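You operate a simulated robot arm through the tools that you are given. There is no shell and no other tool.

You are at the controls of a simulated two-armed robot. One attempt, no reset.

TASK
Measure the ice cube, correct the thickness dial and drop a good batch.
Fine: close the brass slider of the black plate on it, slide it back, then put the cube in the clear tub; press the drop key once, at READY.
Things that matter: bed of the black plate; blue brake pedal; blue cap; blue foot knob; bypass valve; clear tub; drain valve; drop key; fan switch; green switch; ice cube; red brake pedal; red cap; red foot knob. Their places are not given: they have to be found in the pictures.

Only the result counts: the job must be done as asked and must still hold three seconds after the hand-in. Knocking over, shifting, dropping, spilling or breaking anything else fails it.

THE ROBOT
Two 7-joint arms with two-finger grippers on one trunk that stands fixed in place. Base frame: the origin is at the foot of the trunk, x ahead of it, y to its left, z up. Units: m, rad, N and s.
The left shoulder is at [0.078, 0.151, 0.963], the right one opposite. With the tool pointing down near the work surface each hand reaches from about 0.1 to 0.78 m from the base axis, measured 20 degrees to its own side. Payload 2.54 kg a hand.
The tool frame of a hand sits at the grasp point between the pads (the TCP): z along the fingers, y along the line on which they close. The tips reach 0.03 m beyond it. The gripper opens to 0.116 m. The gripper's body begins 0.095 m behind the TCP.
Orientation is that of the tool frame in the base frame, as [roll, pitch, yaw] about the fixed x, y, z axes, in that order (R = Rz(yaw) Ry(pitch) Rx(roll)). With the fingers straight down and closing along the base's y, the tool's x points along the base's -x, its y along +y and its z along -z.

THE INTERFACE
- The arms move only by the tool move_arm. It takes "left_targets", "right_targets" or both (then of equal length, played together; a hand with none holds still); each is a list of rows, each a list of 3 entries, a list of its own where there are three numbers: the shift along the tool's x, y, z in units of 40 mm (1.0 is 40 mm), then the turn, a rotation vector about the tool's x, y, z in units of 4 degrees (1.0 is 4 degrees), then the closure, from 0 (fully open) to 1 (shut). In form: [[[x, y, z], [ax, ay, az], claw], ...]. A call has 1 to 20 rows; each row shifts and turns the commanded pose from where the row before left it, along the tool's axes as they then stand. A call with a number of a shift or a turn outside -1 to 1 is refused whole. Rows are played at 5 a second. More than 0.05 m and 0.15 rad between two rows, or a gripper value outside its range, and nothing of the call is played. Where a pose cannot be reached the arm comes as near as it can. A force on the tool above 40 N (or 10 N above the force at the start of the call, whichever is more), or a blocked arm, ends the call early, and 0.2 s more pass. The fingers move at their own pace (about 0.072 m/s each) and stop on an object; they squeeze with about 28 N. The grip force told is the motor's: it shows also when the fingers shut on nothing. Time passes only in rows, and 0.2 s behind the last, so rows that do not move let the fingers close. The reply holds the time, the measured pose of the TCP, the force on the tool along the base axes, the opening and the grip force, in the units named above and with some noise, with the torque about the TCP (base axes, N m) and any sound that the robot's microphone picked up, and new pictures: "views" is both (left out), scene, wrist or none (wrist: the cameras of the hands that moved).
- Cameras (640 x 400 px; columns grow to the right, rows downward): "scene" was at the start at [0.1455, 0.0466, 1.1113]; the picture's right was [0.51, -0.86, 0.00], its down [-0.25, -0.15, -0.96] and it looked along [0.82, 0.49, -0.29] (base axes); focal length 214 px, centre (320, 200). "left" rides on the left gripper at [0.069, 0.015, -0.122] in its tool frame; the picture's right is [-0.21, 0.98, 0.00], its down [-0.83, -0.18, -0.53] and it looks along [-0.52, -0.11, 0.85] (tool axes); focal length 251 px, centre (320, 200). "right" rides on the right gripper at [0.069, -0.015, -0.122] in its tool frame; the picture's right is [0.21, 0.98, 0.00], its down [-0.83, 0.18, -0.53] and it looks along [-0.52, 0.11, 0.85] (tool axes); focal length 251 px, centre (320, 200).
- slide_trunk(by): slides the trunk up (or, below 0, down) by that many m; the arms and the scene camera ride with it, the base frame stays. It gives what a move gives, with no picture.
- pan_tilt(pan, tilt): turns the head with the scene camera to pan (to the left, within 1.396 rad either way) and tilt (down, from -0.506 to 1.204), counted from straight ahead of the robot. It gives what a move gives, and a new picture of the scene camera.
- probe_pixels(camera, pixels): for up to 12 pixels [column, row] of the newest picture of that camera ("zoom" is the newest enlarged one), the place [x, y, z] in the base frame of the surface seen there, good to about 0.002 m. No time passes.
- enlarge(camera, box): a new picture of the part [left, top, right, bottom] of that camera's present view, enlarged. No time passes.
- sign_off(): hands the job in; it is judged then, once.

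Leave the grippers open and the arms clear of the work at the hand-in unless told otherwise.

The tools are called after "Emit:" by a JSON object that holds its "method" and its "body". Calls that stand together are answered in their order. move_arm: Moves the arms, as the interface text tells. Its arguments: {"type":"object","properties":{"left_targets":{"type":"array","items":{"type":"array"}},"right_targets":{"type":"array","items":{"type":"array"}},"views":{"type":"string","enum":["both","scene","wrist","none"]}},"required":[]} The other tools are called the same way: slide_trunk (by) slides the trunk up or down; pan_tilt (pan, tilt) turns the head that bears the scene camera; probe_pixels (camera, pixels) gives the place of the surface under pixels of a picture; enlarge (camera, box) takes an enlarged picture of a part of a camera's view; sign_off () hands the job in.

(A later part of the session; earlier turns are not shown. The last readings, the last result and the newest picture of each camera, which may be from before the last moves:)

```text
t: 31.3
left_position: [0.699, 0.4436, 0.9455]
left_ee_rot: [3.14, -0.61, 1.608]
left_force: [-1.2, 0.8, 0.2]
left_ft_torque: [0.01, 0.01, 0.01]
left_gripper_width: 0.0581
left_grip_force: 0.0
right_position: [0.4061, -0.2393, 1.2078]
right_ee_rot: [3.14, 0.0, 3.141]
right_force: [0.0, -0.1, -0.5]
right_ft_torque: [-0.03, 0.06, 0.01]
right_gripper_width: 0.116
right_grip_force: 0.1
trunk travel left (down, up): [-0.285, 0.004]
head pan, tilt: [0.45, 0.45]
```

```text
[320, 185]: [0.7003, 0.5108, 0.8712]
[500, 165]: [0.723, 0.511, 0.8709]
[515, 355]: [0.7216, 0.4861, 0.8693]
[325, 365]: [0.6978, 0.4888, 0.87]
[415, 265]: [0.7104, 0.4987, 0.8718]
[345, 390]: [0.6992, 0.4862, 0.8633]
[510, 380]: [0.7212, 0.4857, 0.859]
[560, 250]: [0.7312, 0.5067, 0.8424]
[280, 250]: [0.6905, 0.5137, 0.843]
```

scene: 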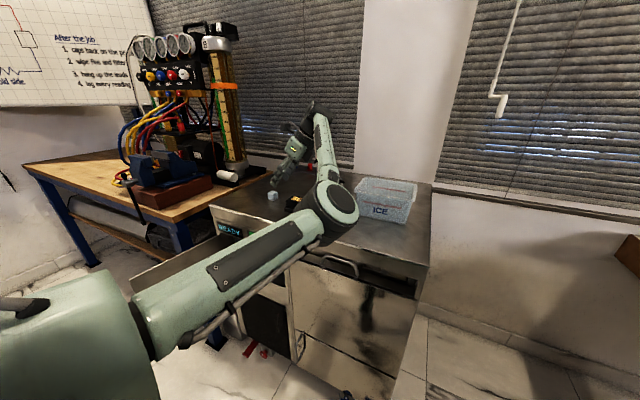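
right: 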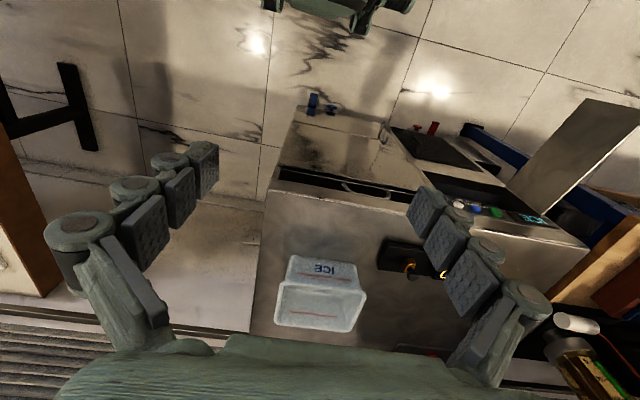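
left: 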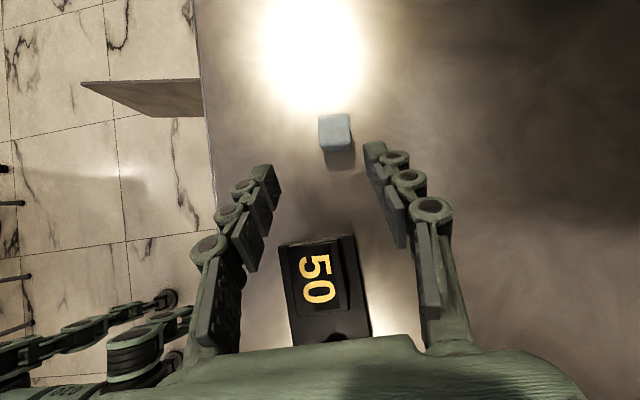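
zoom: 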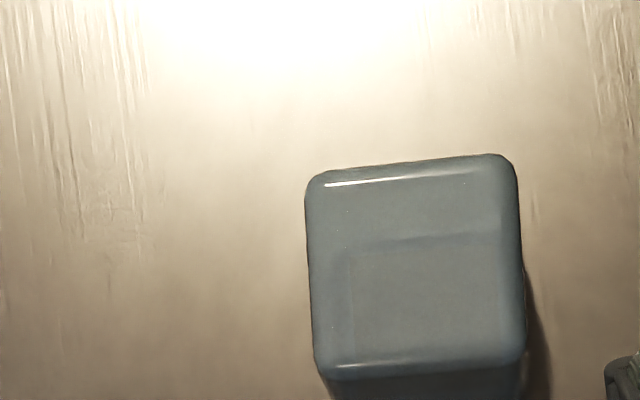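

The cube is now centred at about (0.711, 0.4985). I'll turn the hand 4.5° clockwise to match, then go down a bit deeper and further forward so the fingertips pass well beyond the cube's middle. The target TCP is (0.7105, 0.4885, 0.8775).

Emit:
{"method": "move_arm", "body": {"left_targets": [[[0, 0.24, 0], [-0.646, 0, 0.921], 0.5], [[0, 0, 0.6], [0, 0, 0], 0.5], [[0, 0, 0.6], [0, 0, 0], 0.5], [[-0.02, 0, 0.5], [0, 0, 0], 0.5], [[-0.03, 0, 0.3], [0, 0, 0], 0.5], [[0, 0, 0], [0, 0, 0], 0.5]], "views": "wrist"}}

Emit:
{"method": "probe_pixels", "body": {"camera": "left", "pixels": [[275, 170], [372, 152], [310, 165], [330, 165], [345, 165]]}}

```text
t: 32.7
left_position: [0.7128, 0.4865, 0.8767]
left_ee_rot: [3.141, -0.612, 1.53]
left_force: [-0.1, 0.1, 0.4]
left_ft_torque: [0.01, 0.0, 0.0]
left_gripper_width: 0.0579
left_grip_force: 0.1
right_position: [0.4066, -0.2402, 1.2064]
right_ee_rot: [3.14, 0.001, 3.14]
right_force: [-0.9, -0.2, -0.6]
right_ft_torque: [0.01, 0.01, -0.01]
right_gripper_width: 0.1159
right_grip_force: 0.1
trunk travel left (down, up): [-0.285, 0.004]
head pan, tilt: [0.45, 0.45]
```

left: 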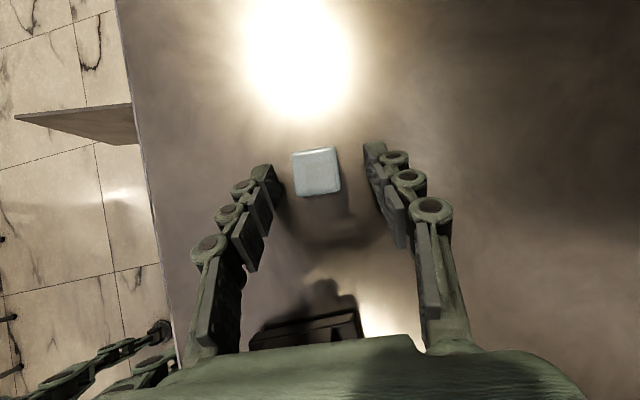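

```text
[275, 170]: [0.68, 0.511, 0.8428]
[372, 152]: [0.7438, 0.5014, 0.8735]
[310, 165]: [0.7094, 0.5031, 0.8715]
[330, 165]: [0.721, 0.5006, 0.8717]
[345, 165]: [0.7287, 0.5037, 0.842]
```

The cube still looks about 3° clockwise of the fingers. I'll make that turn, shift 3 mm towards -x and 3 mm towards +y, then close fully.

Emit:
{"method": "move_arm", "body": {"left_targets": [[[0.06, -0.08, 0.043], [-0.43, 0, 0.614], 0.5], [[0, 0, 0], [0, 0, 0], 0.6], [[0, 0, 0], [0, 0, 0], 0.7], [[0, 0, 0], [0, 0, 0], 0.8], [[0, 0, 0], [0, 0, 0], 1.0], [[0, 0, 0], [0, 0, 0], 1.0], [[0, 0, 0], [0, 0, 0], 1.0]], "views": "wrist"}}

Emit:
{"method": "enlarge", "body": {"camera": "left", "box": [240, 120, 400, 220]}}

Emit:
{"method": "enlarge", "body": {"camera": "scene", "box": [205, 170, 317, 240]}}

```text
t: 34.3
left_position: [0.7089, 0.4905, 0.8781]
left_ee_rot: [3.139, -0.611, 1.478]
left_force: [-0.3, -0.2, 0.0]
left_ft_torque: [0.03, 0.0, 0.04]
left_gripper_width: 0.0265
left_grip_force: 28.3
right_position: [0.4059, -0.2393, 1.2072]
right_ee_rot: [3.14, 0.001, -3.142]
right_force: [-0.4, 0.1, -0.3]
right_ft_torque: [-0.02, 0.01, 0.02]
right_gripper_width: 0.1162
right_grip_force: 0.1
trunk travel left (down, up): [-0.285, 0.004]
head pan, tilt: [0.45, 0.45]
```

left: 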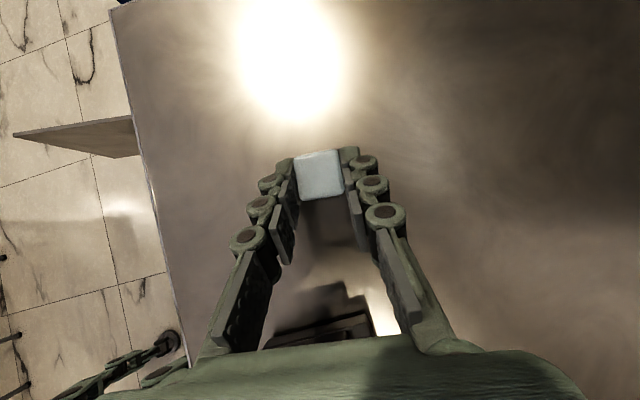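

```text
4.00 times, centred on (320, 170) of left
```

zoom: 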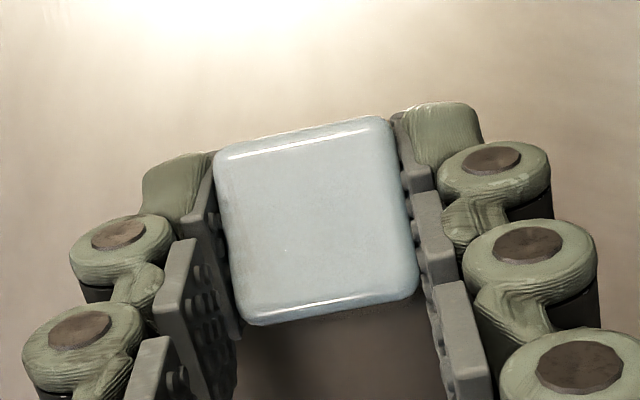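

```text
5.71 times, centred on (261, 205) of scene
```

zoom: 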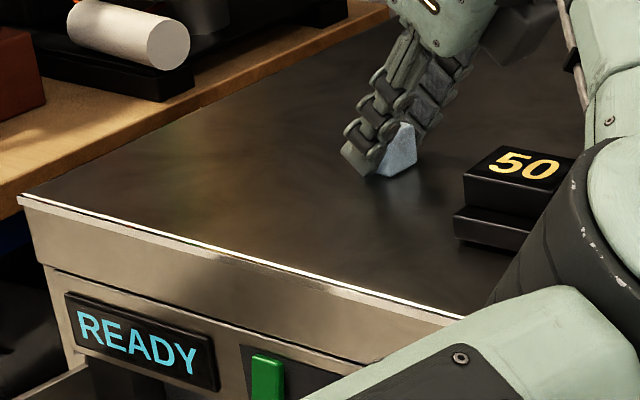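

The grip is full this time, with 26.5 mm opening and both pads flat on the cube. I'll test a slow 5 mm lift before committing to anything higher.

Emit:
{"method": "move_arm", "body": {"left_targets": [[[0.018, 0, -0.026], [0, 0, 0], 1.0], [[0.018, 0, -0.026], [0, 0, 0], 1.0], [[0.018, 0, -0.026], [0, 0, 0], 1.0], [[0.018, 0, -0.026], [0, 0, 0], 1.0], [[0, 0, 0], [0, 0, 0], 1.0], [[0, 0, 0], [0, 0, 0], 1.0], [[0, 0, 0], [0, 0, 0], 1.0]], "views": "wrist"}}

Emit:
{"method": "enlarge", "body": {"camera": "scene", "box": [245, 170, 325, 220]}}

```text
t: 35.9
left_position: [0.7092, 0.4906, 0.8823]
left_ee_rot: [3.138, -0.611, 1.477]
left_force: [-0.4, -0.8, -0.3]
left_ft_torque: [-0.01, 0.0, 0.0]
left_gripper_width: 0.0265
left_grip_force: 27.5
right_position: [0.4064, -0.24, 1.2065]
right_ee_rot: [3.141, -0.002, 3.141]
right_force: [0.3, -0.2, 0.5]
right_ft_torque: [0.03, 0.02, -0.01]
right_gripper_width: 0.116
right_grip_force: 0.0
trunk travel left (down, up): [-0.285, 0.004]
head pan, tilt: [0.45, 0.45]
```

left: 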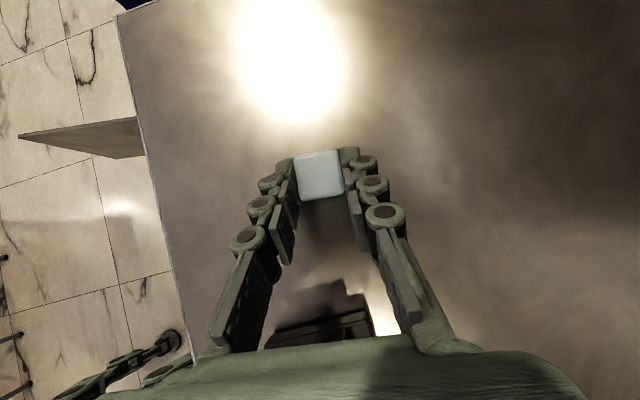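

```text
8.00 times, centred on (285, 195) of scene
```

zoom: 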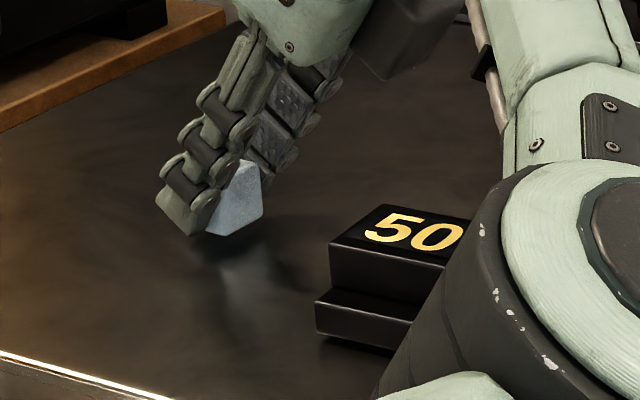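

The cube lifted with the hand, and the width and grip are steady. I'll continue slowly another 35 mm.

Emit:
{"method": "move_arm", "body": {"left_targets": [[[0.05, 0, -0.07], [0, 0, 0], 1.0], [[0.07, 0, -0.1], [0, 0, 0], 1.0], [[0.08, 0, -0.12], [0, 0, 0], 1.0], [[0.08, 0, -0.12], [0, 0, 0], 1.0], [[0.08, 0, -0.12], [0, 0, 0], 1.0], [[0.07, 0, -0.1], [0, 0, 0], 1.0], [[0.07, 0, -0.1], [0, 0, 0], 1.0], [[0, 0, 0], [0, 0, 0], 1.0]], "views": "both"}}

```text
t: 37.7
left_position: [0.71, 0.4902, 0.9176]
left_ee_rot: [-3.142, -0.609, 1.477]
left_force: [-0.1, -1.2, 0.4]
left_ft_torque: [-0.03, -0.01, 0.03]
left_gripper_width: 0.0263
left_grip_force: 27.9
right_position: [0.4061, -0.2401, 1.2068]
right_ee_rot: [3.138, 0.002, 3.141]
right_force: [-0.2, -1.2, 0.1]
right_ft_torque: [0.01, 0.02, -0.03]
right_gripper_width: 0.1162
right_grip_force: 0.1
trunk travel left (down, up): [-0.285, 0.004]
head pan, tilt: [0.45, 0.45]
```

scene: 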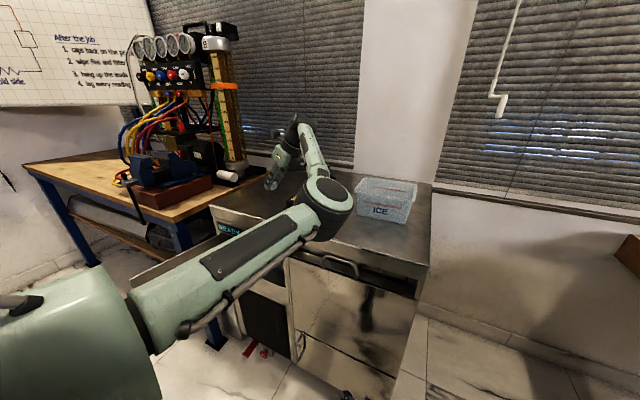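
left: 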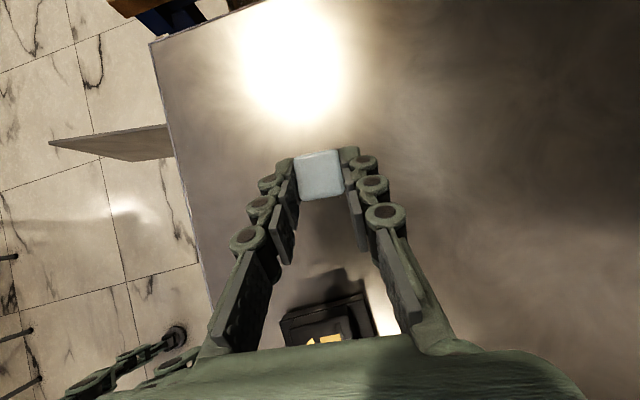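

The cube is 40 mm up and steady in the grip. I'll probe its top in the wrist picture to get its exact place relative to the TCP.

Emit:
{"method": "probe_pixels", "body": {"camera": "left", "pixels": [[320, 173], [298, 158], [336, 152], [342, 190], [303, 197], [320, 153], [323, 193]]}}

```text
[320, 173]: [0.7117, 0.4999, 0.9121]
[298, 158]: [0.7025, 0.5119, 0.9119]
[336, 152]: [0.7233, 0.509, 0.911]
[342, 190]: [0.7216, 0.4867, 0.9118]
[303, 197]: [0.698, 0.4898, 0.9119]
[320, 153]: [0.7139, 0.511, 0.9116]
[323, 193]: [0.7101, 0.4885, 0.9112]
```

The cube's top is at z≈0.912, with its centre about 9 mm ahead of the TCP and 19 mm below. The gauge runs parallel to the base axes. I'll rise 22 mm, straighten the hand to a yaw of 90°, and travel gently to above the gap at TCP (0.6775, 0.313, 0.94).

Emit:
{"method": "move_arm", "body": {"left_targets": [[[0.16, 0, -0.23], [0.38, 0, -0.543], 1.0], [[0.16, 0, -0.23], [0.38, 0, -0.543], 1.0], [[-0.302, -0.068, -0.212], [0, 0, 0], 1.0], [[-0.302, -0.068, -0.212], [0, 0, 0], 1.0], [[-0.302, -0.068, -0.212], [0, 0, 0], 1.0], [[-0.302, -0.068, -0.212], [0, 0, 0], 1.0], [[-0.302, -0.068, -0.212], [0, 0, 0], 1.0], [[-0.302, -0.068, -0.212], [0, 0, 0], 1.0], [[-0.302, -0.068, -0.212], [0, 0, 0], 1.0], [[-0.302, -0.068, -0.212], [0, 0, 0], 1.0], [[-0.302, -0.068, -0.212], [0, 0, 0], 1.0], [[-0.302, -0.068, -0.212], [0, 0, 0], 1.0], [[-0.302, -0.068, -0.212], [0, 0, 0], 1.0], [[-0.302, -0.068, -0.212], [0, 0, 0], 1.0], [[0, 0, 0], [0, 0, 0], 1.0]], "views": "both"}}

Emit:
{"method": "enlarge", "body": {"camera": "left", "box": [240, 80, 400, 280]}}

Emit:
{"method": "enlarge", "body": {"camera": "scene", "box": [205, 170, 349, 260]}}

```text
t: 40.9
left_position: [0.6759, 0.3138, 0.9411]
left_ee_rot: [3.141, -0.612, 1.571]
left_force: [-0.2, -0.9, -0.5]
left_ft_torque: [0.01, 0.01, -0.02]
left_gripper_width: 0.0266
left_grip_force: 27.8
right_position: [0.4066, -0.239, 1.2058]
right_ee_rot: [3.138, 0.001, -3.14]
right_force: [-0.4, -0.5, -0.5]
right_ft_torque: [-0.05, 0.0, -0.03]
right_gripper_width: 0.1158
right_grip_force: 0.1
trunk travel left (down, up): [-0.285, 0.004]
head pan, tilt: [0.45, 0.45]
```

scene: 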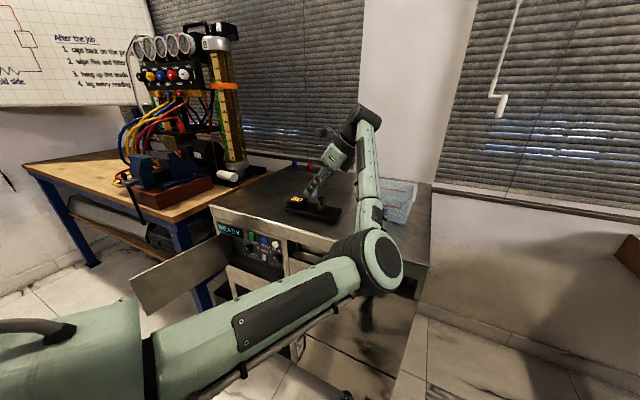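
left: 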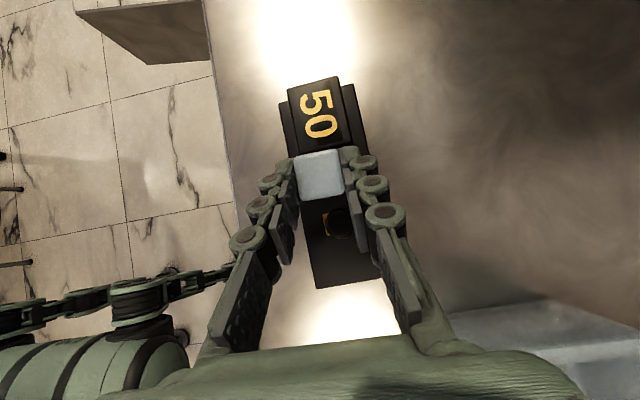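

```text
2.00 times, centred on (320, 180) of left
```

zoom: 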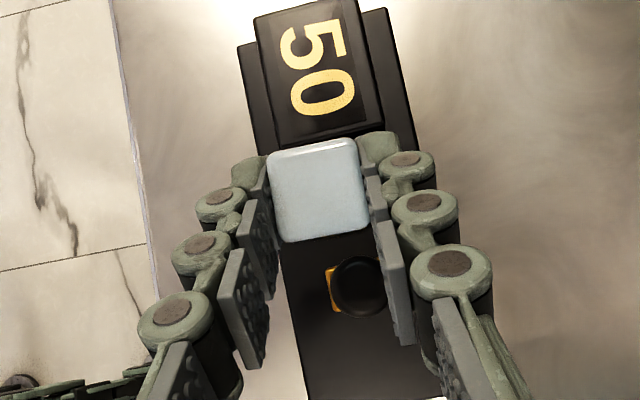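

```text
4.44 times, centred on (277, 215) of scene
```

zoom: 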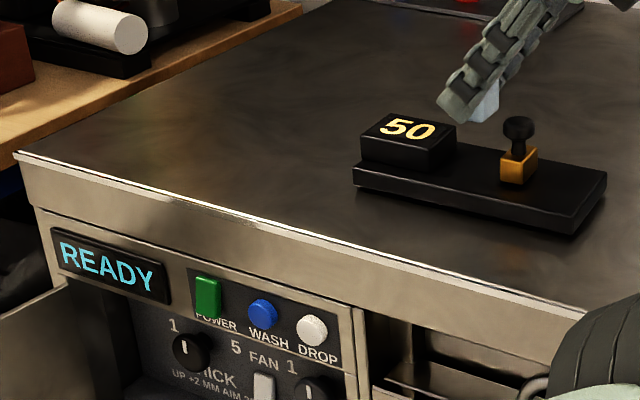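

The cube is held above the gap. I'll probe the cube's top, the box's face edge and the slider in the wrist picture to check alignment before lowering.

Emit:
{"method": "probe_pixels", "body": {"camera": "left", "pixels": [[320, 176], [312, 153], [330, 150], [308, 197], [340, 192], [317, 147], [345, 141], [325, 225], [338, 223], [308, 125], [312, 283], [374, 270]]}}

Emit:
{"method": "probe_pixels", "body": {"camera": "zoom", "pixels": [[505, 150], [530, 160], [503, 180], [528, 185], [518, 125], [440, 150], [485, 105], [497, 110], [480, 150], [545, 165], [574, 225], [602, 178]]}}

```text
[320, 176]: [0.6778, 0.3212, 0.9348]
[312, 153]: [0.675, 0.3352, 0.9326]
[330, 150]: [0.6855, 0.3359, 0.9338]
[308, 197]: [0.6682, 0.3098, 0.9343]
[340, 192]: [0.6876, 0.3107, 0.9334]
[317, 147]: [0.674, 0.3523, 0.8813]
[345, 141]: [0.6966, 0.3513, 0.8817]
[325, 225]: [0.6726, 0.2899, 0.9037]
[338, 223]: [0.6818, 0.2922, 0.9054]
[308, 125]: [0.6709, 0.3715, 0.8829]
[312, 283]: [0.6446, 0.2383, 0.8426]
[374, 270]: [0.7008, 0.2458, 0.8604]
```

```text
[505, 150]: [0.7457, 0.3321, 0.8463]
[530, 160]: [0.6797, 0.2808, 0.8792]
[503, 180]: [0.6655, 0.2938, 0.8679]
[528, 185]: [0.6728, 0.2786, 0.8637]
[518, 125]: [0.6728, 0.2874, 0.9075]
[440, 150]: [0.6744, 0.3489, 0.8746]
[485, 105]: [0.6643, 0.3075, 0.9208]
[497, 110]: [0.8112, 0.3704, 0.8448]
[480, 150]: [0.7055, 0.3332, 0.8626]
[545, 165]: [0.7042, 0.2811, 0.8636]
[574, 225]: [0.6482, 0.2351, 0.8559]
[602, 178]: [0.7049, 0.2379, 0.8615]
```

The cube's centre is (0.6775, 0.323), between the box face (y≈0.350) and the slider face (y≈0.295), so it's well aligned. Now I'll lower it slowly onto the bed.

Emit:
{"method": "move_arm", "body": {"left_targets": [[[-0.086, 0, 0.123], [0, 0, 0], 1.0], [[-0.086, 0, 0.123], [0, 0, 0], 1.0], [[-0.086, 0, 0.123], [0, 0, 0], 1.0], [[-0.086, 0, 0.123], [0, 0, 0], 1.0], [[-0.086, 0, 0.123], [0, 0, 0], 1.0], [[-0.086, 0, 0.123], [0, 0, 0], 1.0], [[-0.036, 0, 0.051], [0, 0, 0], 1.0], [[-0.036, 0, 0.051], [0, 0, 0], 1.0], [[-0.036, 0, 0.051], [0, 0, 0], 1.0], [[0, 0, 0], [0, 0, 0], 1.0]], "views": "both"}}

Emit:
{"method": "enlarge", "body": {"camera": "scene", "box": [270, 180, 350, 230]}}

```text
t: 43.1
left_position: [0.6769, 0.313, 0.8979]
left_ee_rot: [3.137, -0.612, 1.571]
left_force: [7.2, 4.4, 1.7]
left_ft_torque: [-0.13, -0.05, 0.16]
left_gripper_width: 0.0267
left_grip_force: 28.0
right_position: [0.407, -0.239, 1.2059]
right_ee_rot: [3.14, -0.001, 3.141]
right_force: [0.0, -0.7, -0.7]
right_ft_torque: [-0.02, 0.02, -0.04]
right_gripper_width: 0.1159
right_grip_force: 0.1
trunk travel left (down, up): [-0.285, 0.004]
head pan, tilt: [0.45, 0.45]
```

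scene: 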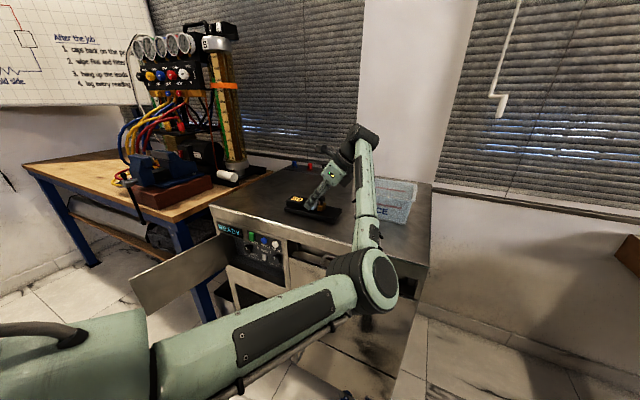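
left: 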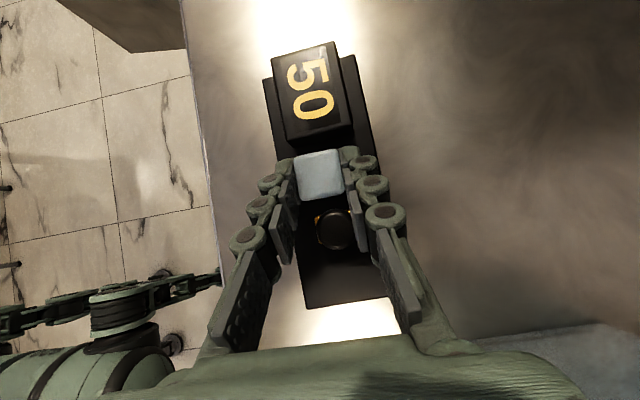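

```text
8.00 times, centred on (310, 205) of scene
```

zoom: 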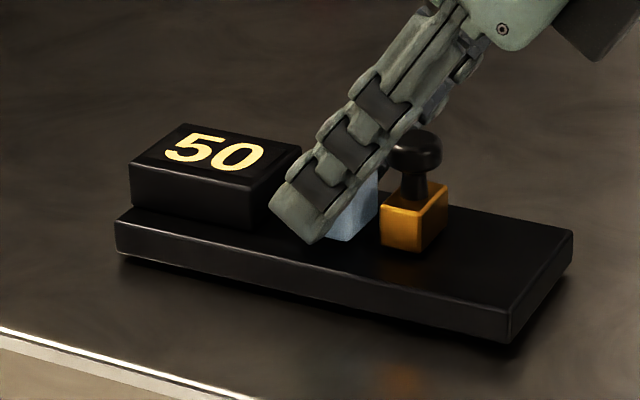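

The force reads about 7 N along +x, so the far finger is probably brushing the slider's black knob near (338,230). The display still shows 50. I'll check the cube's height and the clearance before releasing.

Emit:
{"method": "probe_pixels", "body": {"camera": "left", "pixels": [[320, 176], [305, 160], [333, 154], [308, 197], [340, 190], [338, 230], [325, 230], [350, 225], [358, 235], [320, 145]]}}

Emit:
{"method": "enlarge", "body": {"camera": "left", "box": [260, 130, 400, 260]}}

```text
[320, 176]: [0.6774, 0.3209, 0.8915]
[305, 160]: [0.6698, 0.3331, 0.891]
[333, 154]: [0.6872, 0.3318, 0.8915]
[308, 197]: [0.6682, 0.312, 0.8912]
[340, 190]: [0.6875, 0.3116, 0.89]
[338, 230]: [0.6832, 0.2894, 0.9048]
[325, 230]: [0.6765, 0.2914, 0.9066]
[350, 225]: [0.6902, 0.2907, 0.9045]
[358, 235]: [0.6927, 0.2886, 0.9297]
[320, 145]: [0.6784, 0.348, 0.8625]
```

```text
3.08 times, centred on (330, 195) of left
```

zoom: 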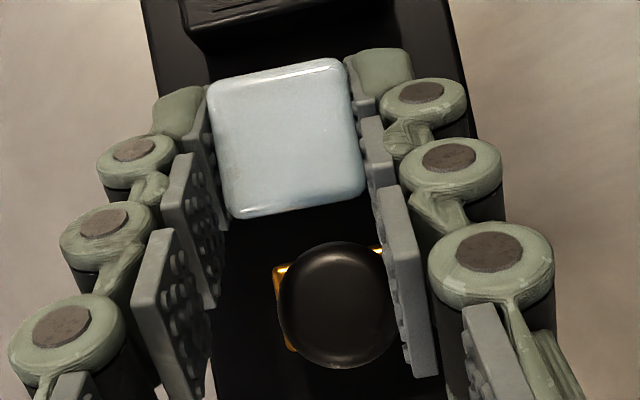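

The cube's bottom is about 1 mm above the bed, and the knob is just touching the far pad, so opening will relieve that. I'll release in small steps.

Emit:
{"method": "move_arm", "body": {"left_targets": [[[0, 0, 0], [0, 0, 0], 0.74], [[0, 0, 0], [0, 0, 0], 0.7], [[0, 0, 0], [0, 0, 0], 0.65], [[0, 0, 0], [0, 0, 0], 0.6], [[0, 0, 0], [0, 0, 0], 0.6]], "views": "wrist"}}

Emit:
{"method": "enlarge", "body": {"camera": "left", "box": [240, 120, 400, 260]}}

Emit:
{"method": "enlarge", "body": {"camera": "scene", "box": [270, 180, 350, 230]}}

```text
t: 44.3
left_position: [0.6764, 0.3123, 0.8976]
left_ee_rot: [3.14, -0.61, 1.571]
left_force: [0.5, 0.8, 0.3]
left_ft_torque: [0.03, -0.01, -0.02]
left_gripper_width: 0.0462
left_grip_force: 0.1
right_position: [0.4067, -0.2393, 1.2074]
right_ee_rot: [3.14, -0.001, -3.141]
right_force: [-0.9, 0.0, -0.3]
right_ft_torque: [0.0, 0.01, -0.01]
right_gripper_width: 0.1159
right_grip_force: 0.1
trunk travel left (down, up): [-0.285, 0.004]
head pan, tilt: [0.45, 0.45]
```

left: 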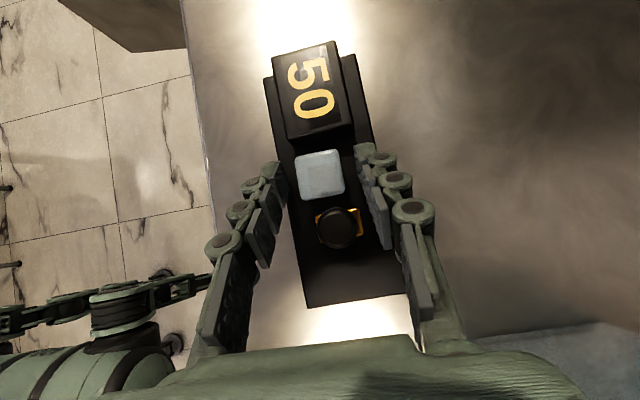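

```text
2.86 times, centred on (320, 190) of left
```

zoom: 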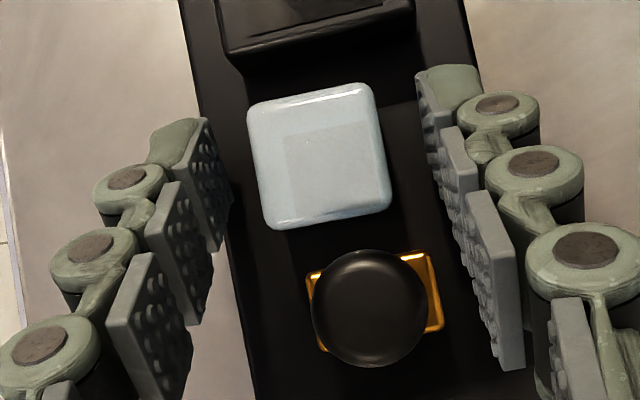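

```text
8.00 times, centred on (310, 205) of scene
```

zoom: 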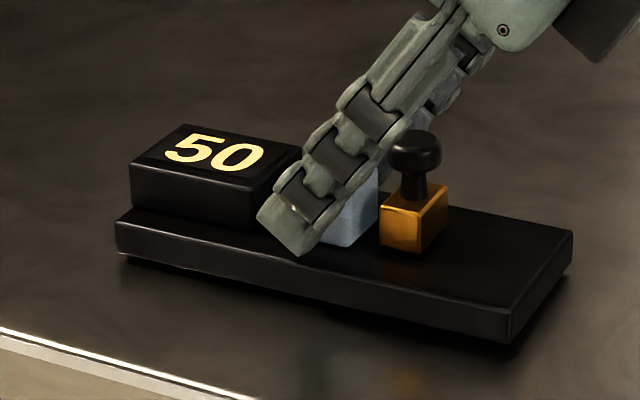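

The cube stands on the bed with near-zero forces. I'll probe the knob's edges for its centre, then back the hand out along its finger axis.

Emit:
{"method": "probe_pixels", "body": {"camera": "left", "pixels": [[319, 229], [355, 226], [336, 210], [339, 246], [337, 228], [316, 220], [360, 215], [305, 165], [335, 158], [312, 194], [341, 186]]}}

Emit:
{"method": "move_arm", "body": {"left_targets": [[[0, 0, -0.3], [0, 0, 0], 0.6], [[0, 0, -0.6], [0, 0, 0], 0.6], [[0, 0, -0.6], [0, 0, 0], 0.6], [[0, 0, -0.3], [0, 0, 0], 0.6]], "views": "both"}}

```text
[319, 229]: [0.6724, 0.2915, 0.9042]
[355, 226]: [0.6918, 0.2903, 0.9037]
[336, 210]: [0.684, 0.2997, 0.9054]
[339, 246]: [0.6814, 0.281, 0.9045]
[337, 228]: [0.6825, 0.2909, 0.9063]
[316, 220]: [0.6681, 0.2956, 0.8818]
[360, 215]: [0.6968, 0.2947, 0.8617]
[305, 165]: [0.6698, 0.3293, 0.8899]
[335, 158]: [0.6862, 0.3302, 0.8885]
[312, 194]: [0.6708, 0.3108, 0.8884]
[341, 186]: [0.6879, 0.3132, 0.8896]
```

```text
t: 45.3
left_position: [0.6767, 0.2706, 0.9561]
left_ee_rot: [3.138, -0.61, 1.57]
left_force: [-0.5, 0.5, 0.5]
left_ft_torque: [0.0, 0.01, -0.02]
left_gripper_width: 0.0465
left_grip_force: 0.1
right_position: [0.4056, -0.2398, 1.2067]
right_ee_rot: [3.139, 0.002, 3.141]
right_force: [-0.3, 0.1, -0.5]
right_ft_torque: [0.01, 0.02, 0.01]
right_gripper_width: 0.1158
right_grip_force: 0.1
trunk travel left (down, up): [-0.285, 0.004]
head pan, tilt: [0.45, 0.45]
```

scene: 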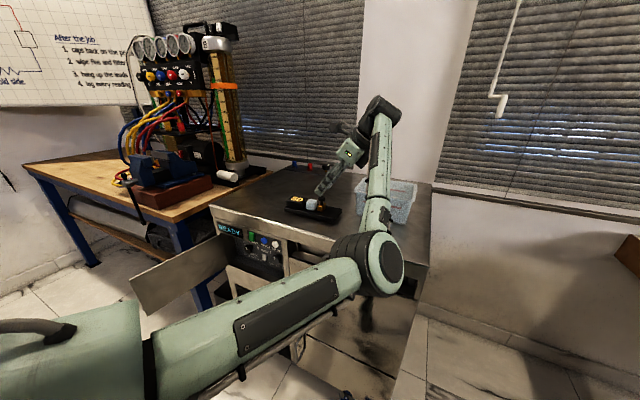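
left: 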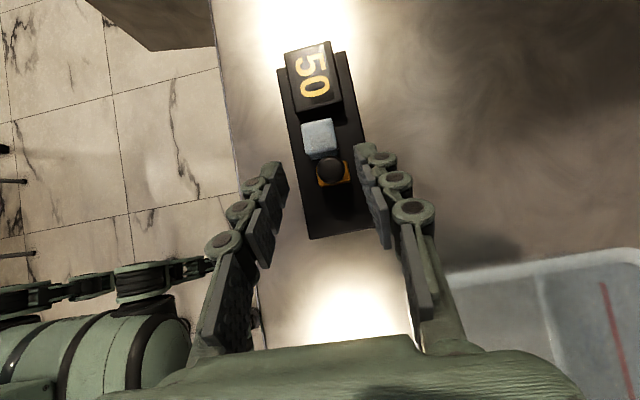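

The knob's centre is about (0.682, 0.2905), with its top at 0.906. I'll bring the fingertips around the knob from above, still open, staying clear of the block and cube. The target TCP is (0.682, 0.276, 0.921).

Emit:
{"method": "move_arm", "body": {"left_targets": [[[0, 0.133, 0], [0, 0, 0], 0.62], [[-0.13, 0, 0.267], [0, 0, 0], 0.62], [[-0.13, 0, 0.267], [0, 0, 0], 0.65], [[-0.13, 0, 0.267], [0, 0, 0], 0.68], [[0, 0, 0], [0, 0, 0], 0.7]], "views": "wrist"}}

Emit:
{"method": "enlarge", "body": {"camera": "left", "box": [240, 110, 400, 210]}}

Emit:
{"method": "enlarge", "body": {"camera": "scene", "box": [270, 180, 350, 230]}}

```text
t: 46.5
left_position: [0.6815, 0.2778, 0.9216]
left_ee_rot: [3.14, -0.61, 1.571]
left_force: [0.0, -0.4, 0.0]
left_ft_torque: [-0.02, -0.02, 0.0]
left_gripper_width: 0.0347
left_grip_force: 0.0
right_position: [0.4061, -0.2393, 1.2073]
right_ee_rot: [3.139, 0.003, -3.141]
right_force: [-0.6, -0.1, 0.7]
right_ft_torque: [0.03, 0.01, -0.03]
right_gripper_width: 0.116
right_grip_force: 0.0
trunk travel left (down, up): [-0.285, 0.004]
head pan, tilt: [0.45, 0.45]
```

left: 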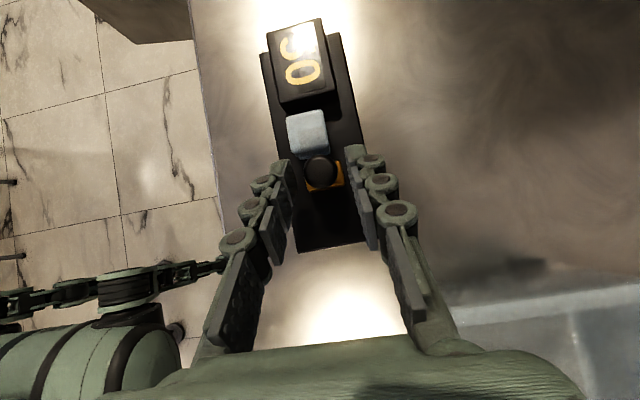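

```text
4.00 times, centred on (320, 160) of left
```

zoom: 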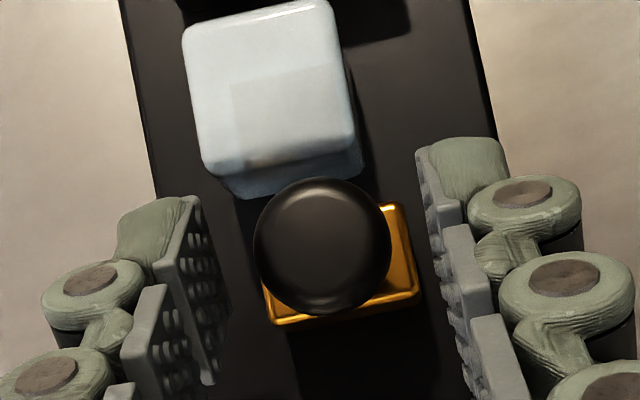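

```text
8.00 times, centred on (310, 205) of scene
```

zoom: 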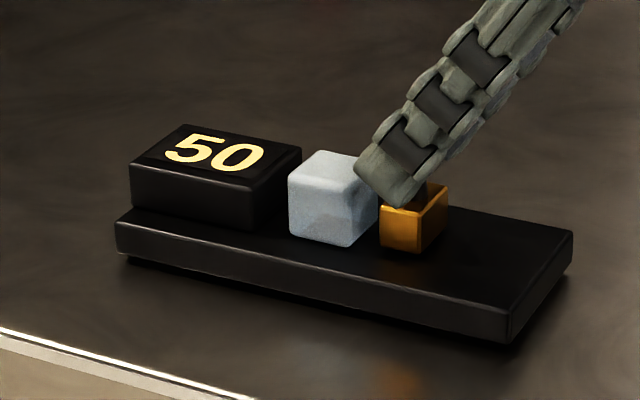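

The knob is between the fingertips and the cube is well placed. I'll check the centring by probing both finger pads and the knob's edges.

Emit:
{"method": "probe_pixels", "body": {"camera": "left", "pixels": [[288, 162], [291, 172], [348, 152], [353, 166], [305, 172], [336, 170], [320, 172], [320, 156], [322, 187], [301, 116], [310, 149]]}}

```text
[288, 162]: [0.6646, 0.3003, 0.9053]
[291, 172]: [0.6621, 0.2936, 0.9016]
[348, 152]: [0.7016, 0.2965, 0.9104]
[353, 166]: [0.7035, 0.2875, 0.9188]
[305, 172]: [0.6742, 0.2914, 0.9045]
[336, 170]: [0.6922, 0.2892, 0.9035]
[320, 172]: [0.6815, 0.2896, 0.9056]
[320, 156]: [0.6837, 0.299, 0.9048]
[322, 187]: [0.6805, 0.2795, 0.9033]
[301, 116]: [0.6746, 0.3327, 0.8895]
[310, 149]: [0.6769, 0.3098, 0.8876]
```

The knob is centred between the pads at x≈0.683 on both counts. I'll close gently on it.

Emit:
{"method": "move_arm", "body": {"left_targets": [[[0, 0.02, 0], [0, 0, 0], 0.76], [[0, 0, 0], [0, 0, 0], 0.8], [[0, 0, 0], [0, 0, 0], 0.83], [[0, 0, 0], [0, 0, 0], 0.86], [[0, 0, 0], [0, 0, 0], 0.86]], "views": "wrist"}}

Emit:
{"method": "enlarge", "body": {"camera": "scene", "box": [270, 180, 350, 230]}}

```text
t: 47.7
left_position: [0.6821, 0.2775, 0.9217]
left_ee_rot: [3.141, -0.611, 1.571]
left_force: [-5.6, -1.0, 0.1]
left_ft_torque: [-0.05, 0.09, 0.11]
left_gripper_width: 0.0209
left_grip_force: 28.2
right_position: [0.4057, -0.2398, 1.2068]
right_ee_rot: [3.139, 0.001, -3.141]
right_force: [-0.1, 0.7, -0.1]
right_ft_torque: [0.01, -0.02, 0.0]
right_gripper_width: 0.1157
right_grip_force: 0.0
trunk travel left (down, up): [-0.285, 0.004]
head pan, tilt: [0.45, 0.45]
```

left: 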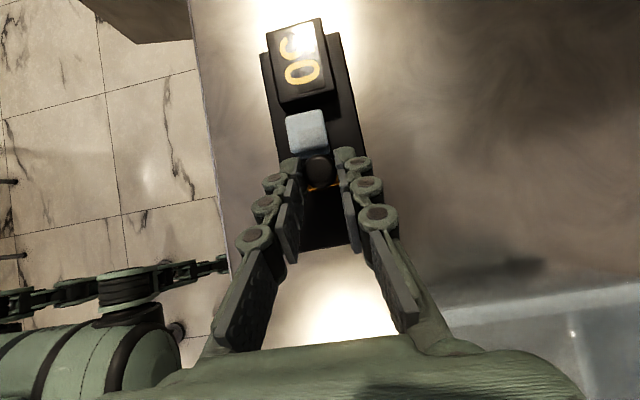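

```text
8.00 times, centred on (310, 205) of scene
```

zoom: 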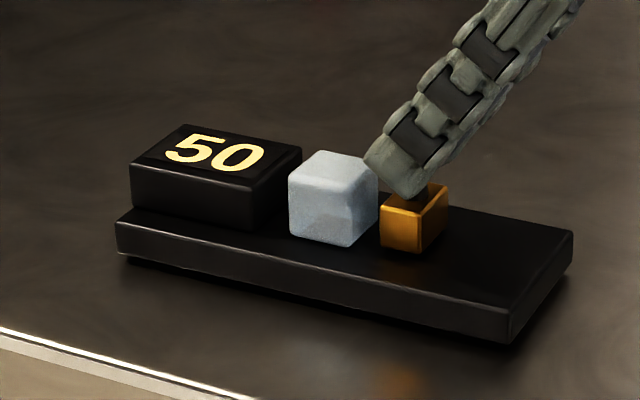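

The knob is held, with a small 5.6 N side load that I'll relieve. Now I'll slide it towards +y, 20 mm in 4 mm steps, watching the display.

Emit:
{"method": "move_arm", "body": {"left_targets": [[[0, -0.02, 0], [0, 0, 0], 0.86], [[0.082, 0, 0.0574], [0, 0, 0], 0.86], [[0.082, 0, 0.0574], [0, 0, 0], 0.86], [[0.082, 0, 0.0574], [0, 0, 0], 0.86], [[0.082, 0, 0.0574], [0, 0, 0], 0.86], [[0.082, 0, 0.0574], [0, 0, 0], 0.86]], "views": "wrist"}}

Emit:
{"method": "enlarge", "body": {"camera": "scene", "box": [270, 180, 350, 230]}}

```text
t: 49.1
left_position: [0.682, 0.2966, 0.9203]
left_ee_rot: [-3.14, -0.611, 1.57]
left_force: [-2.6, 0.1, 0.1]
left_ft_torque: [0.13, 0.11, 0.01]
left_gripper_width: 0.0208
left_grip_force: 28.3
right_position: [0.406, -0.2385, 1.2072]
right_ee_rot: [3.14, 0.002, -3.14]
right_force: [0.3, -0.5, 0.6]
right_ft_torque: [0.02, -0.02, 0.01]
right_gripper_width: 0.116
right_grip_force: 0.0
trunk travel left (down, up): [-0.285, 0.004]
head pan, tilt: [0.45, 0.45]
```

left: 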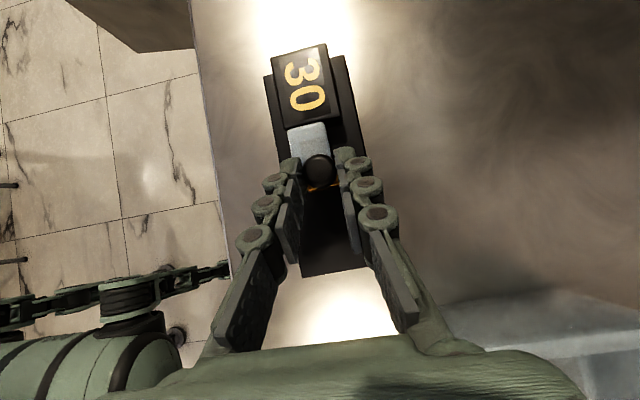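

```text
8.00 times, centred on (310, 205) of scene
```

zoom: 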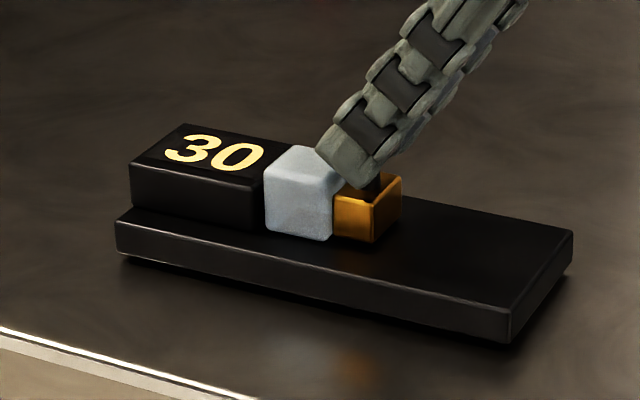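

The display reads 30 and the force is near zero, so the cube is being carried to the box. I'll continue in 1 mm steps.

Emit:
{"method": "move_arm", "body": {"left_targets": [[[0.0205, 0, 0.0144], [0, 0, 0], 0.86], [[0.0205, 0, 0.0144], [0, 0, 0], 0.86], [[0, 0, 0], [0, 0, 0], 0.86]], "views": "none"}}

Emit:
{"method": "enlarge", "body": {"camera": "scene", "box": [270, 180, 350, 230]}}

```text
t: 49.9
left_position: [0.6818, 0.2999, 0.9207]
left_ee_rot: [-3.141, -0.611, 1.57]
left_force: [-4.6, -2.5, -0.5]
left_ft_torque: [-0.22, 0.1, 0.15]
left_gripper_width: 0.0211
left_grip_force: 28.1
right_position: [0.4071, -0.2383, 1.2071]
right_ee_rot: [3.141, 0.0, -3.141]
right_force: [-0.1, 0.4, -0.2]
right_ft_torque: [0.01, -0.02, 0.01]
right_gripper_width: 0.1159
right_grip_force: 0.0
trunk travel left (down, up): [-0.285, 0.004]
head pan, tilt: [0.45, 0.45]
```

```text
8.00 times, centred on (310, 205) of scene
```

zoom: 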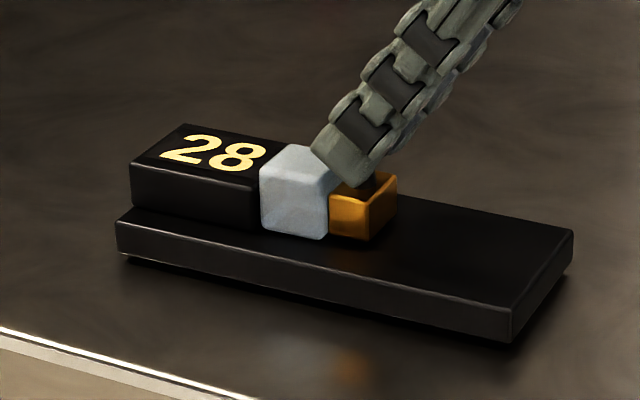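

It reads 28, with a slight -2.5 N resistance starting. Another 1 mm.

Emit:
{"method": "move_arm", "body": {"left_targets": [[[0.0205, 0, 0.0144], [0, 0, 0], 0.86], [[0, 0, 0], [0, 0, 0], 0.86], [[0, 0, 0], [0, 0, 0], 0.86]], "views": "wrist"}}

Emit:
{"method": "enlarge", "body": {"camera": "scene", "box": [270, 180, 350, 230]}}

Emit:
{"method": "enlarge", "body": {"camera": "left", "box": [240, 40, 400, 190]}}

```text
t: 50.7
left_position: [0.6811, 0.2988, 0.9206]
left_ee_rot: [3.14, -0.611, 1.569]
left_force: [-0.8, -6.6, 0.3]
left_ft_torque: [-0.15, 0.0, 0.01]
left_gripper_width: 0.021
left_grip_force: 28.0
right_position: [0.407, -0.2403, 1.2058]
right_ee_rot: [3.14, 0.0, -3.141]
right_force: [-0.3, -0.3, -0.9]
right_ft_torque: [-0.02, 0.01, 0.0]
right_gripper_width: 0.1162
right_grip_force: 0.1
trunk travel left (down, up): [-0.285, 0.004]
head pan, tilt: [0.45, 0.45]
```

left: 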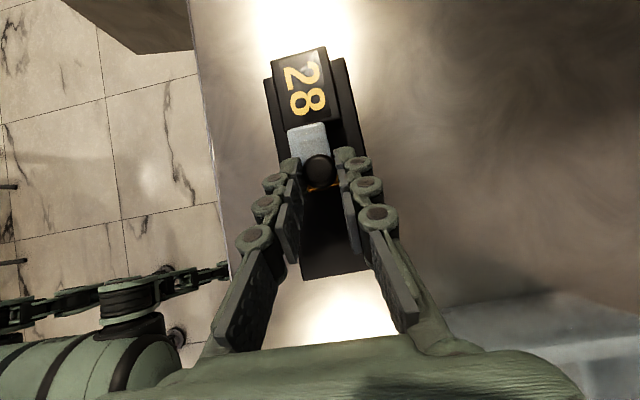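

```text
8.00 times, centred on (310, 205) of scene
```

zoom: 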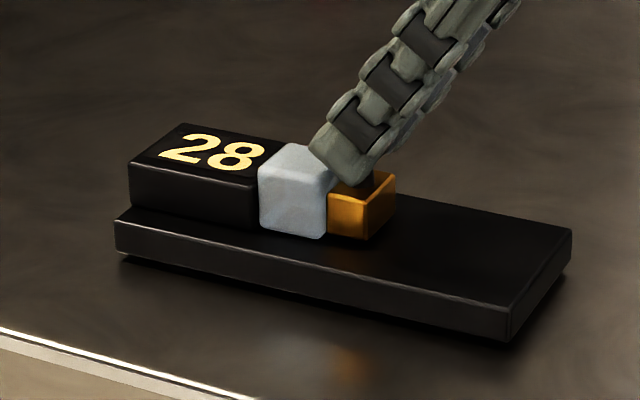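

```text
2.67 times, centred on (320, 115) of left
```

zoom: 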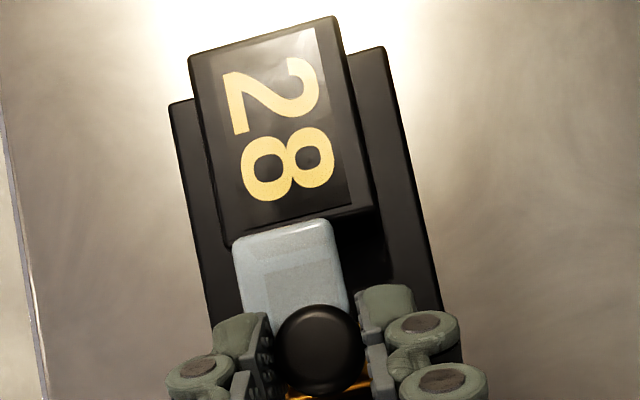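

The reading holds at 28 while resistance rises to about 6.6 N, so the cube measures 28 mm. I won't push further, because the plate seems to creep slightly. Now I'll slide the slider back towards -y, 16 mm first.

Emit:
{"method": "move_arm", "body": {"left_targets": [[[-0.041, 0, -0.0287], [0, 0, 0], 0.86], [[-0.082, 0, -0.0574], [0, 0, 0], 0.86], [[-0.082, 0, -0.0574], [0, 0, 0], 0.86], [[-0.082, 0, -0.0574], [0, 0, 0], 0.86], [[-0.082, 0, -0.0574], [0, 0, 0], 0.86]], "views": "none"}}

Emit:
{"method": "enlarge", "body": {"camera": "scene", "box": [270, 180, 350, 230]}}

```text
t: 51.9
left_position: [0.6822, 0.2824, 0.9201]
left_ee_rot: [3.14, -0.612, 1.571]
left_force: [5.9, 0.0, 0.6]
left_ft_torque: [0.17, -0.08, -0.18]
left_gripper_width: 0.0211
left_grip_force: 27.6
right_position: [0.4074, -0.2395, 1.207]
right_ee_rot: [3.141, 0.001, -3.14]
right_force: [-0.1, 0.3, 0.3]
right_ft_torque: [-0.01, 0.03, -0.01]
right_gripper_width: 0.1161
right_grip_force: 0.1
trunk travel left (down, up): [-0.285, 0.004]
head pan, tilt: [0.45, 0.45]
```

```text
8.00 times, centred on (310, 205) of scene
```

zoom: 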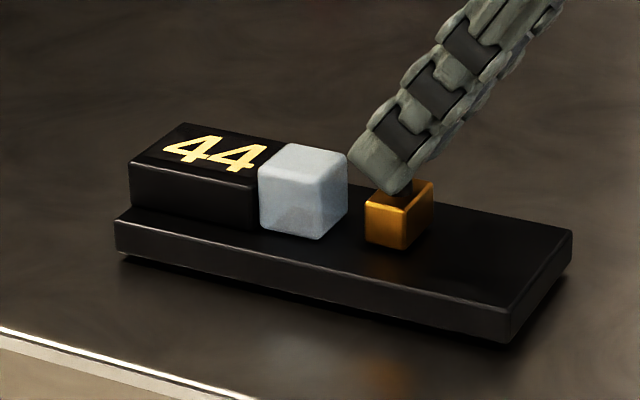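

It reads 44 and the cube stays against the box. 5 mm more back, also relieving the small side force.

Emit:
{"method": "move_arm", "body": {"left_targets": [[[-0.051, 0.015, -0.036], [0, 0, 0], 0.86], [[-0.051, 0, -0.036], [0, 0, 0], 0.86], [[0, 0, 0], [0, 0, 0], 0.86]], "views": "none"}}

Emit:
{"method": "enlarge", "body": {"camera": "scene", "box": [270, 180, 350, 230]}}

```text
t: 52.7
left_position: [0.6826, 0.2773, 0.9206]
left_ee_rot: [3.139, -0.612, 1.573]
left_force: [0.2, 0.6, 0.7]
left_ft_torque: [0.04, 0.02, 0.02]
left_gripper_width: 0.0208
left_grip_force: 28.1
right_position: [0.4064, -0.2401, 1.2065]
right_ee_rot: [3.139, 0.003, -3.141]
right_force: [-1.1, -0.7, 0.7]
right_ft_torque: [-0.02, 0.01, -0.02]
right_gripper_width: 0.1159
right_grip_force: 0.0
trunk travel left (down, up): [-0.285, 0.004]
head pan, tilt: [0.45, 0.45]
```

```text
8.00 times, centred on (310, 205) of scene
```

zoom: 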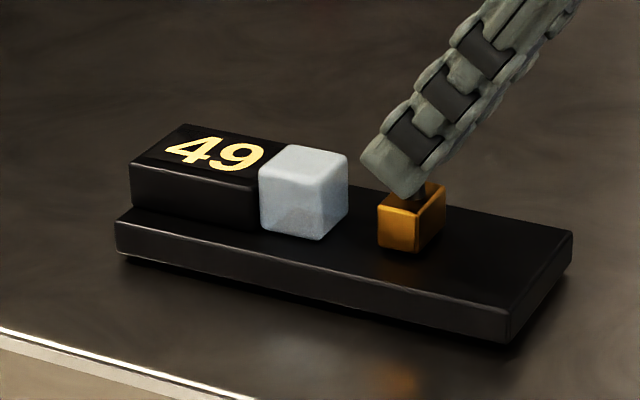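

It reads 49 with near-zero force. I'll move one more millimetre back, then open the fingers and back off along the finger axis.

Emit:
{"method": "move_arm", "body": {"left_targets": [[[-0.0205, 0, -0.0144], [0, 0, 0], 0.86], [[0, 0, 0], [0, 0, 0], 0.8], [[0, 0, 0], [0, 0, 0], 0.72], [[0, 0, 0], [0, 0, 0], 0.65], [[0, 0, 0], [0, 0, 0], 0.6], [[0, 0, -0.3], [0, 0, 0], 0.6], [[0, 0, -0.5], [0, 0, 0], 0.6], [[0, 0, -0.3], [0, 0, 0], 0.6]], "views": "both"}}

Emit:
{"method": "enlarge", "body": {"camera": "scene", "box": [270, 180, 350, 230]}}

Emit:
{"method": "enlarge", "body": {"camera": "left", "box": [240, 40, 400, 190]}}

```text
t: 54.5
left_position: [0.6816, 0.2508, 0.958]
left_ee_rot: [3.14, -0.61, 1.57]
left_force: [0.1, -0.6, -0.9]
left_ft_torque: [0.01, 0.0, -0.03]
left_gripper_width: 0.0465
left_grip_force: 0.2
right_position: [0.4064, -0.239, 1.2064]
right_ee_rot: [3.139, 0.002, -3.141]
right_force: [0.0, -0.8, 0.1]
right_ft_torque: [0.01, -0.01, -0.03]
right_gripper_width: 0.1159
right_grip_force: 0.1
trunk travel left (down, up): [-0.285, 0.004]
head pan, tilt: [0.45, 0.45]
```

scene: 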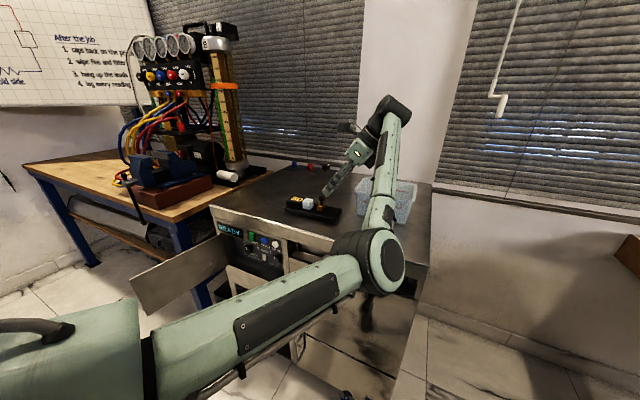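
left: 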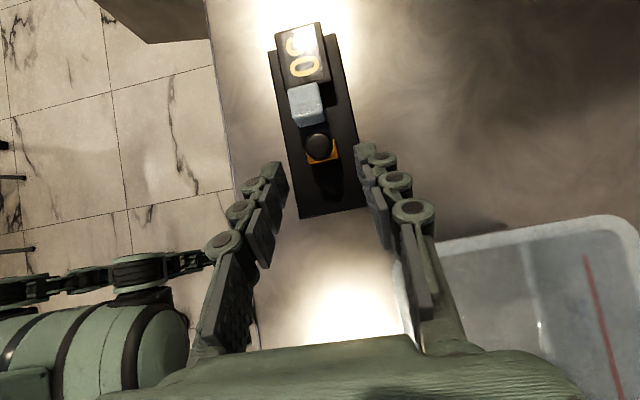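

```text
8.00 times, centred on (310, 205) of scene
```

zoom: 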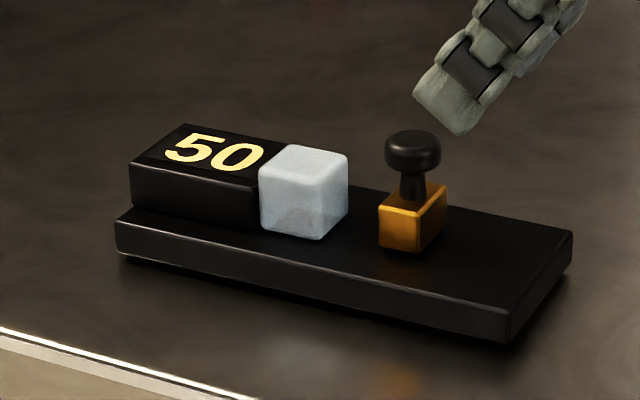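

```text
2.67 times, centred on (320, 115) of left
```

zoom: 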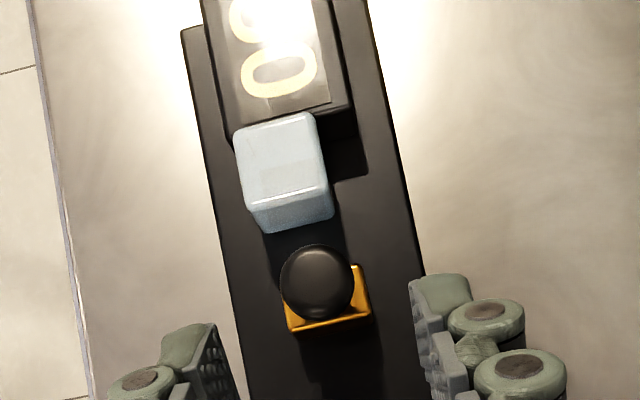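

The slider is back at 50 and free, and the cube stands against the box. Next I'll re-grip it with the hand vertical for full finger overlap, so I'm probing the cube's top corners first.

Emit:
{"method": "probe_pixels", "body": {"camera": "left", "pixels": [[291, 91], [316, 85], [321, 109], [297, 115], [305, 100], [301, 124], [321, 118], [290, 84], [328, 77], [340, 80], [277, 100]]}}

Emit:
{"method": "probe_pixels", "body": {"camera": "scene", "pixels": [[307, 204], [303, 202], [311, 206], [385, 180], [415, 183], [410, 205], [395, 215]]}}

```text
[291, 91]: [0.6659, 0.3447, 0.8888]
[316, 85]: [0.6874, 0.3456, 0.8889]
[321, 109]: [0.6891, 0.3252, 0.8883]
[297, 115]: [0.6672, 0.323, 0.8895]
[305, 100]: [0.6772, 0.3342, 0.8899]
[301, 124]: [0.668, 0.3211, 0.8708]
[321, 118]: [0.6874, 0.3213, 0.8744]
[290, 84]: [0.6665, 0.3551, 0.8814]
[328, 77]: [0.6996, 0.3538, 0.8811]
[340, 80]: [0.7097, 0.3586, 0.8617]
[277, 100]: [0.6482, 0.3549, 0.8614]
```

```text
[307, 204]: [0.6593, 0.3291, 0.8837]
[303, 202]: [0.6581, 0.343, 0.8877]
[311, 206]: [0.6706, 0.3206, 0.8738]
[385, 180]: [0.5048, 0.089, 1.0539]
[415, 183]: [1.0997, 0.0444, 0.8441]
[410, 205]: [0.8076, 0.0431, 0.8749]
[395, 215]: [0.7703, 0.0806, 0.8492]
```

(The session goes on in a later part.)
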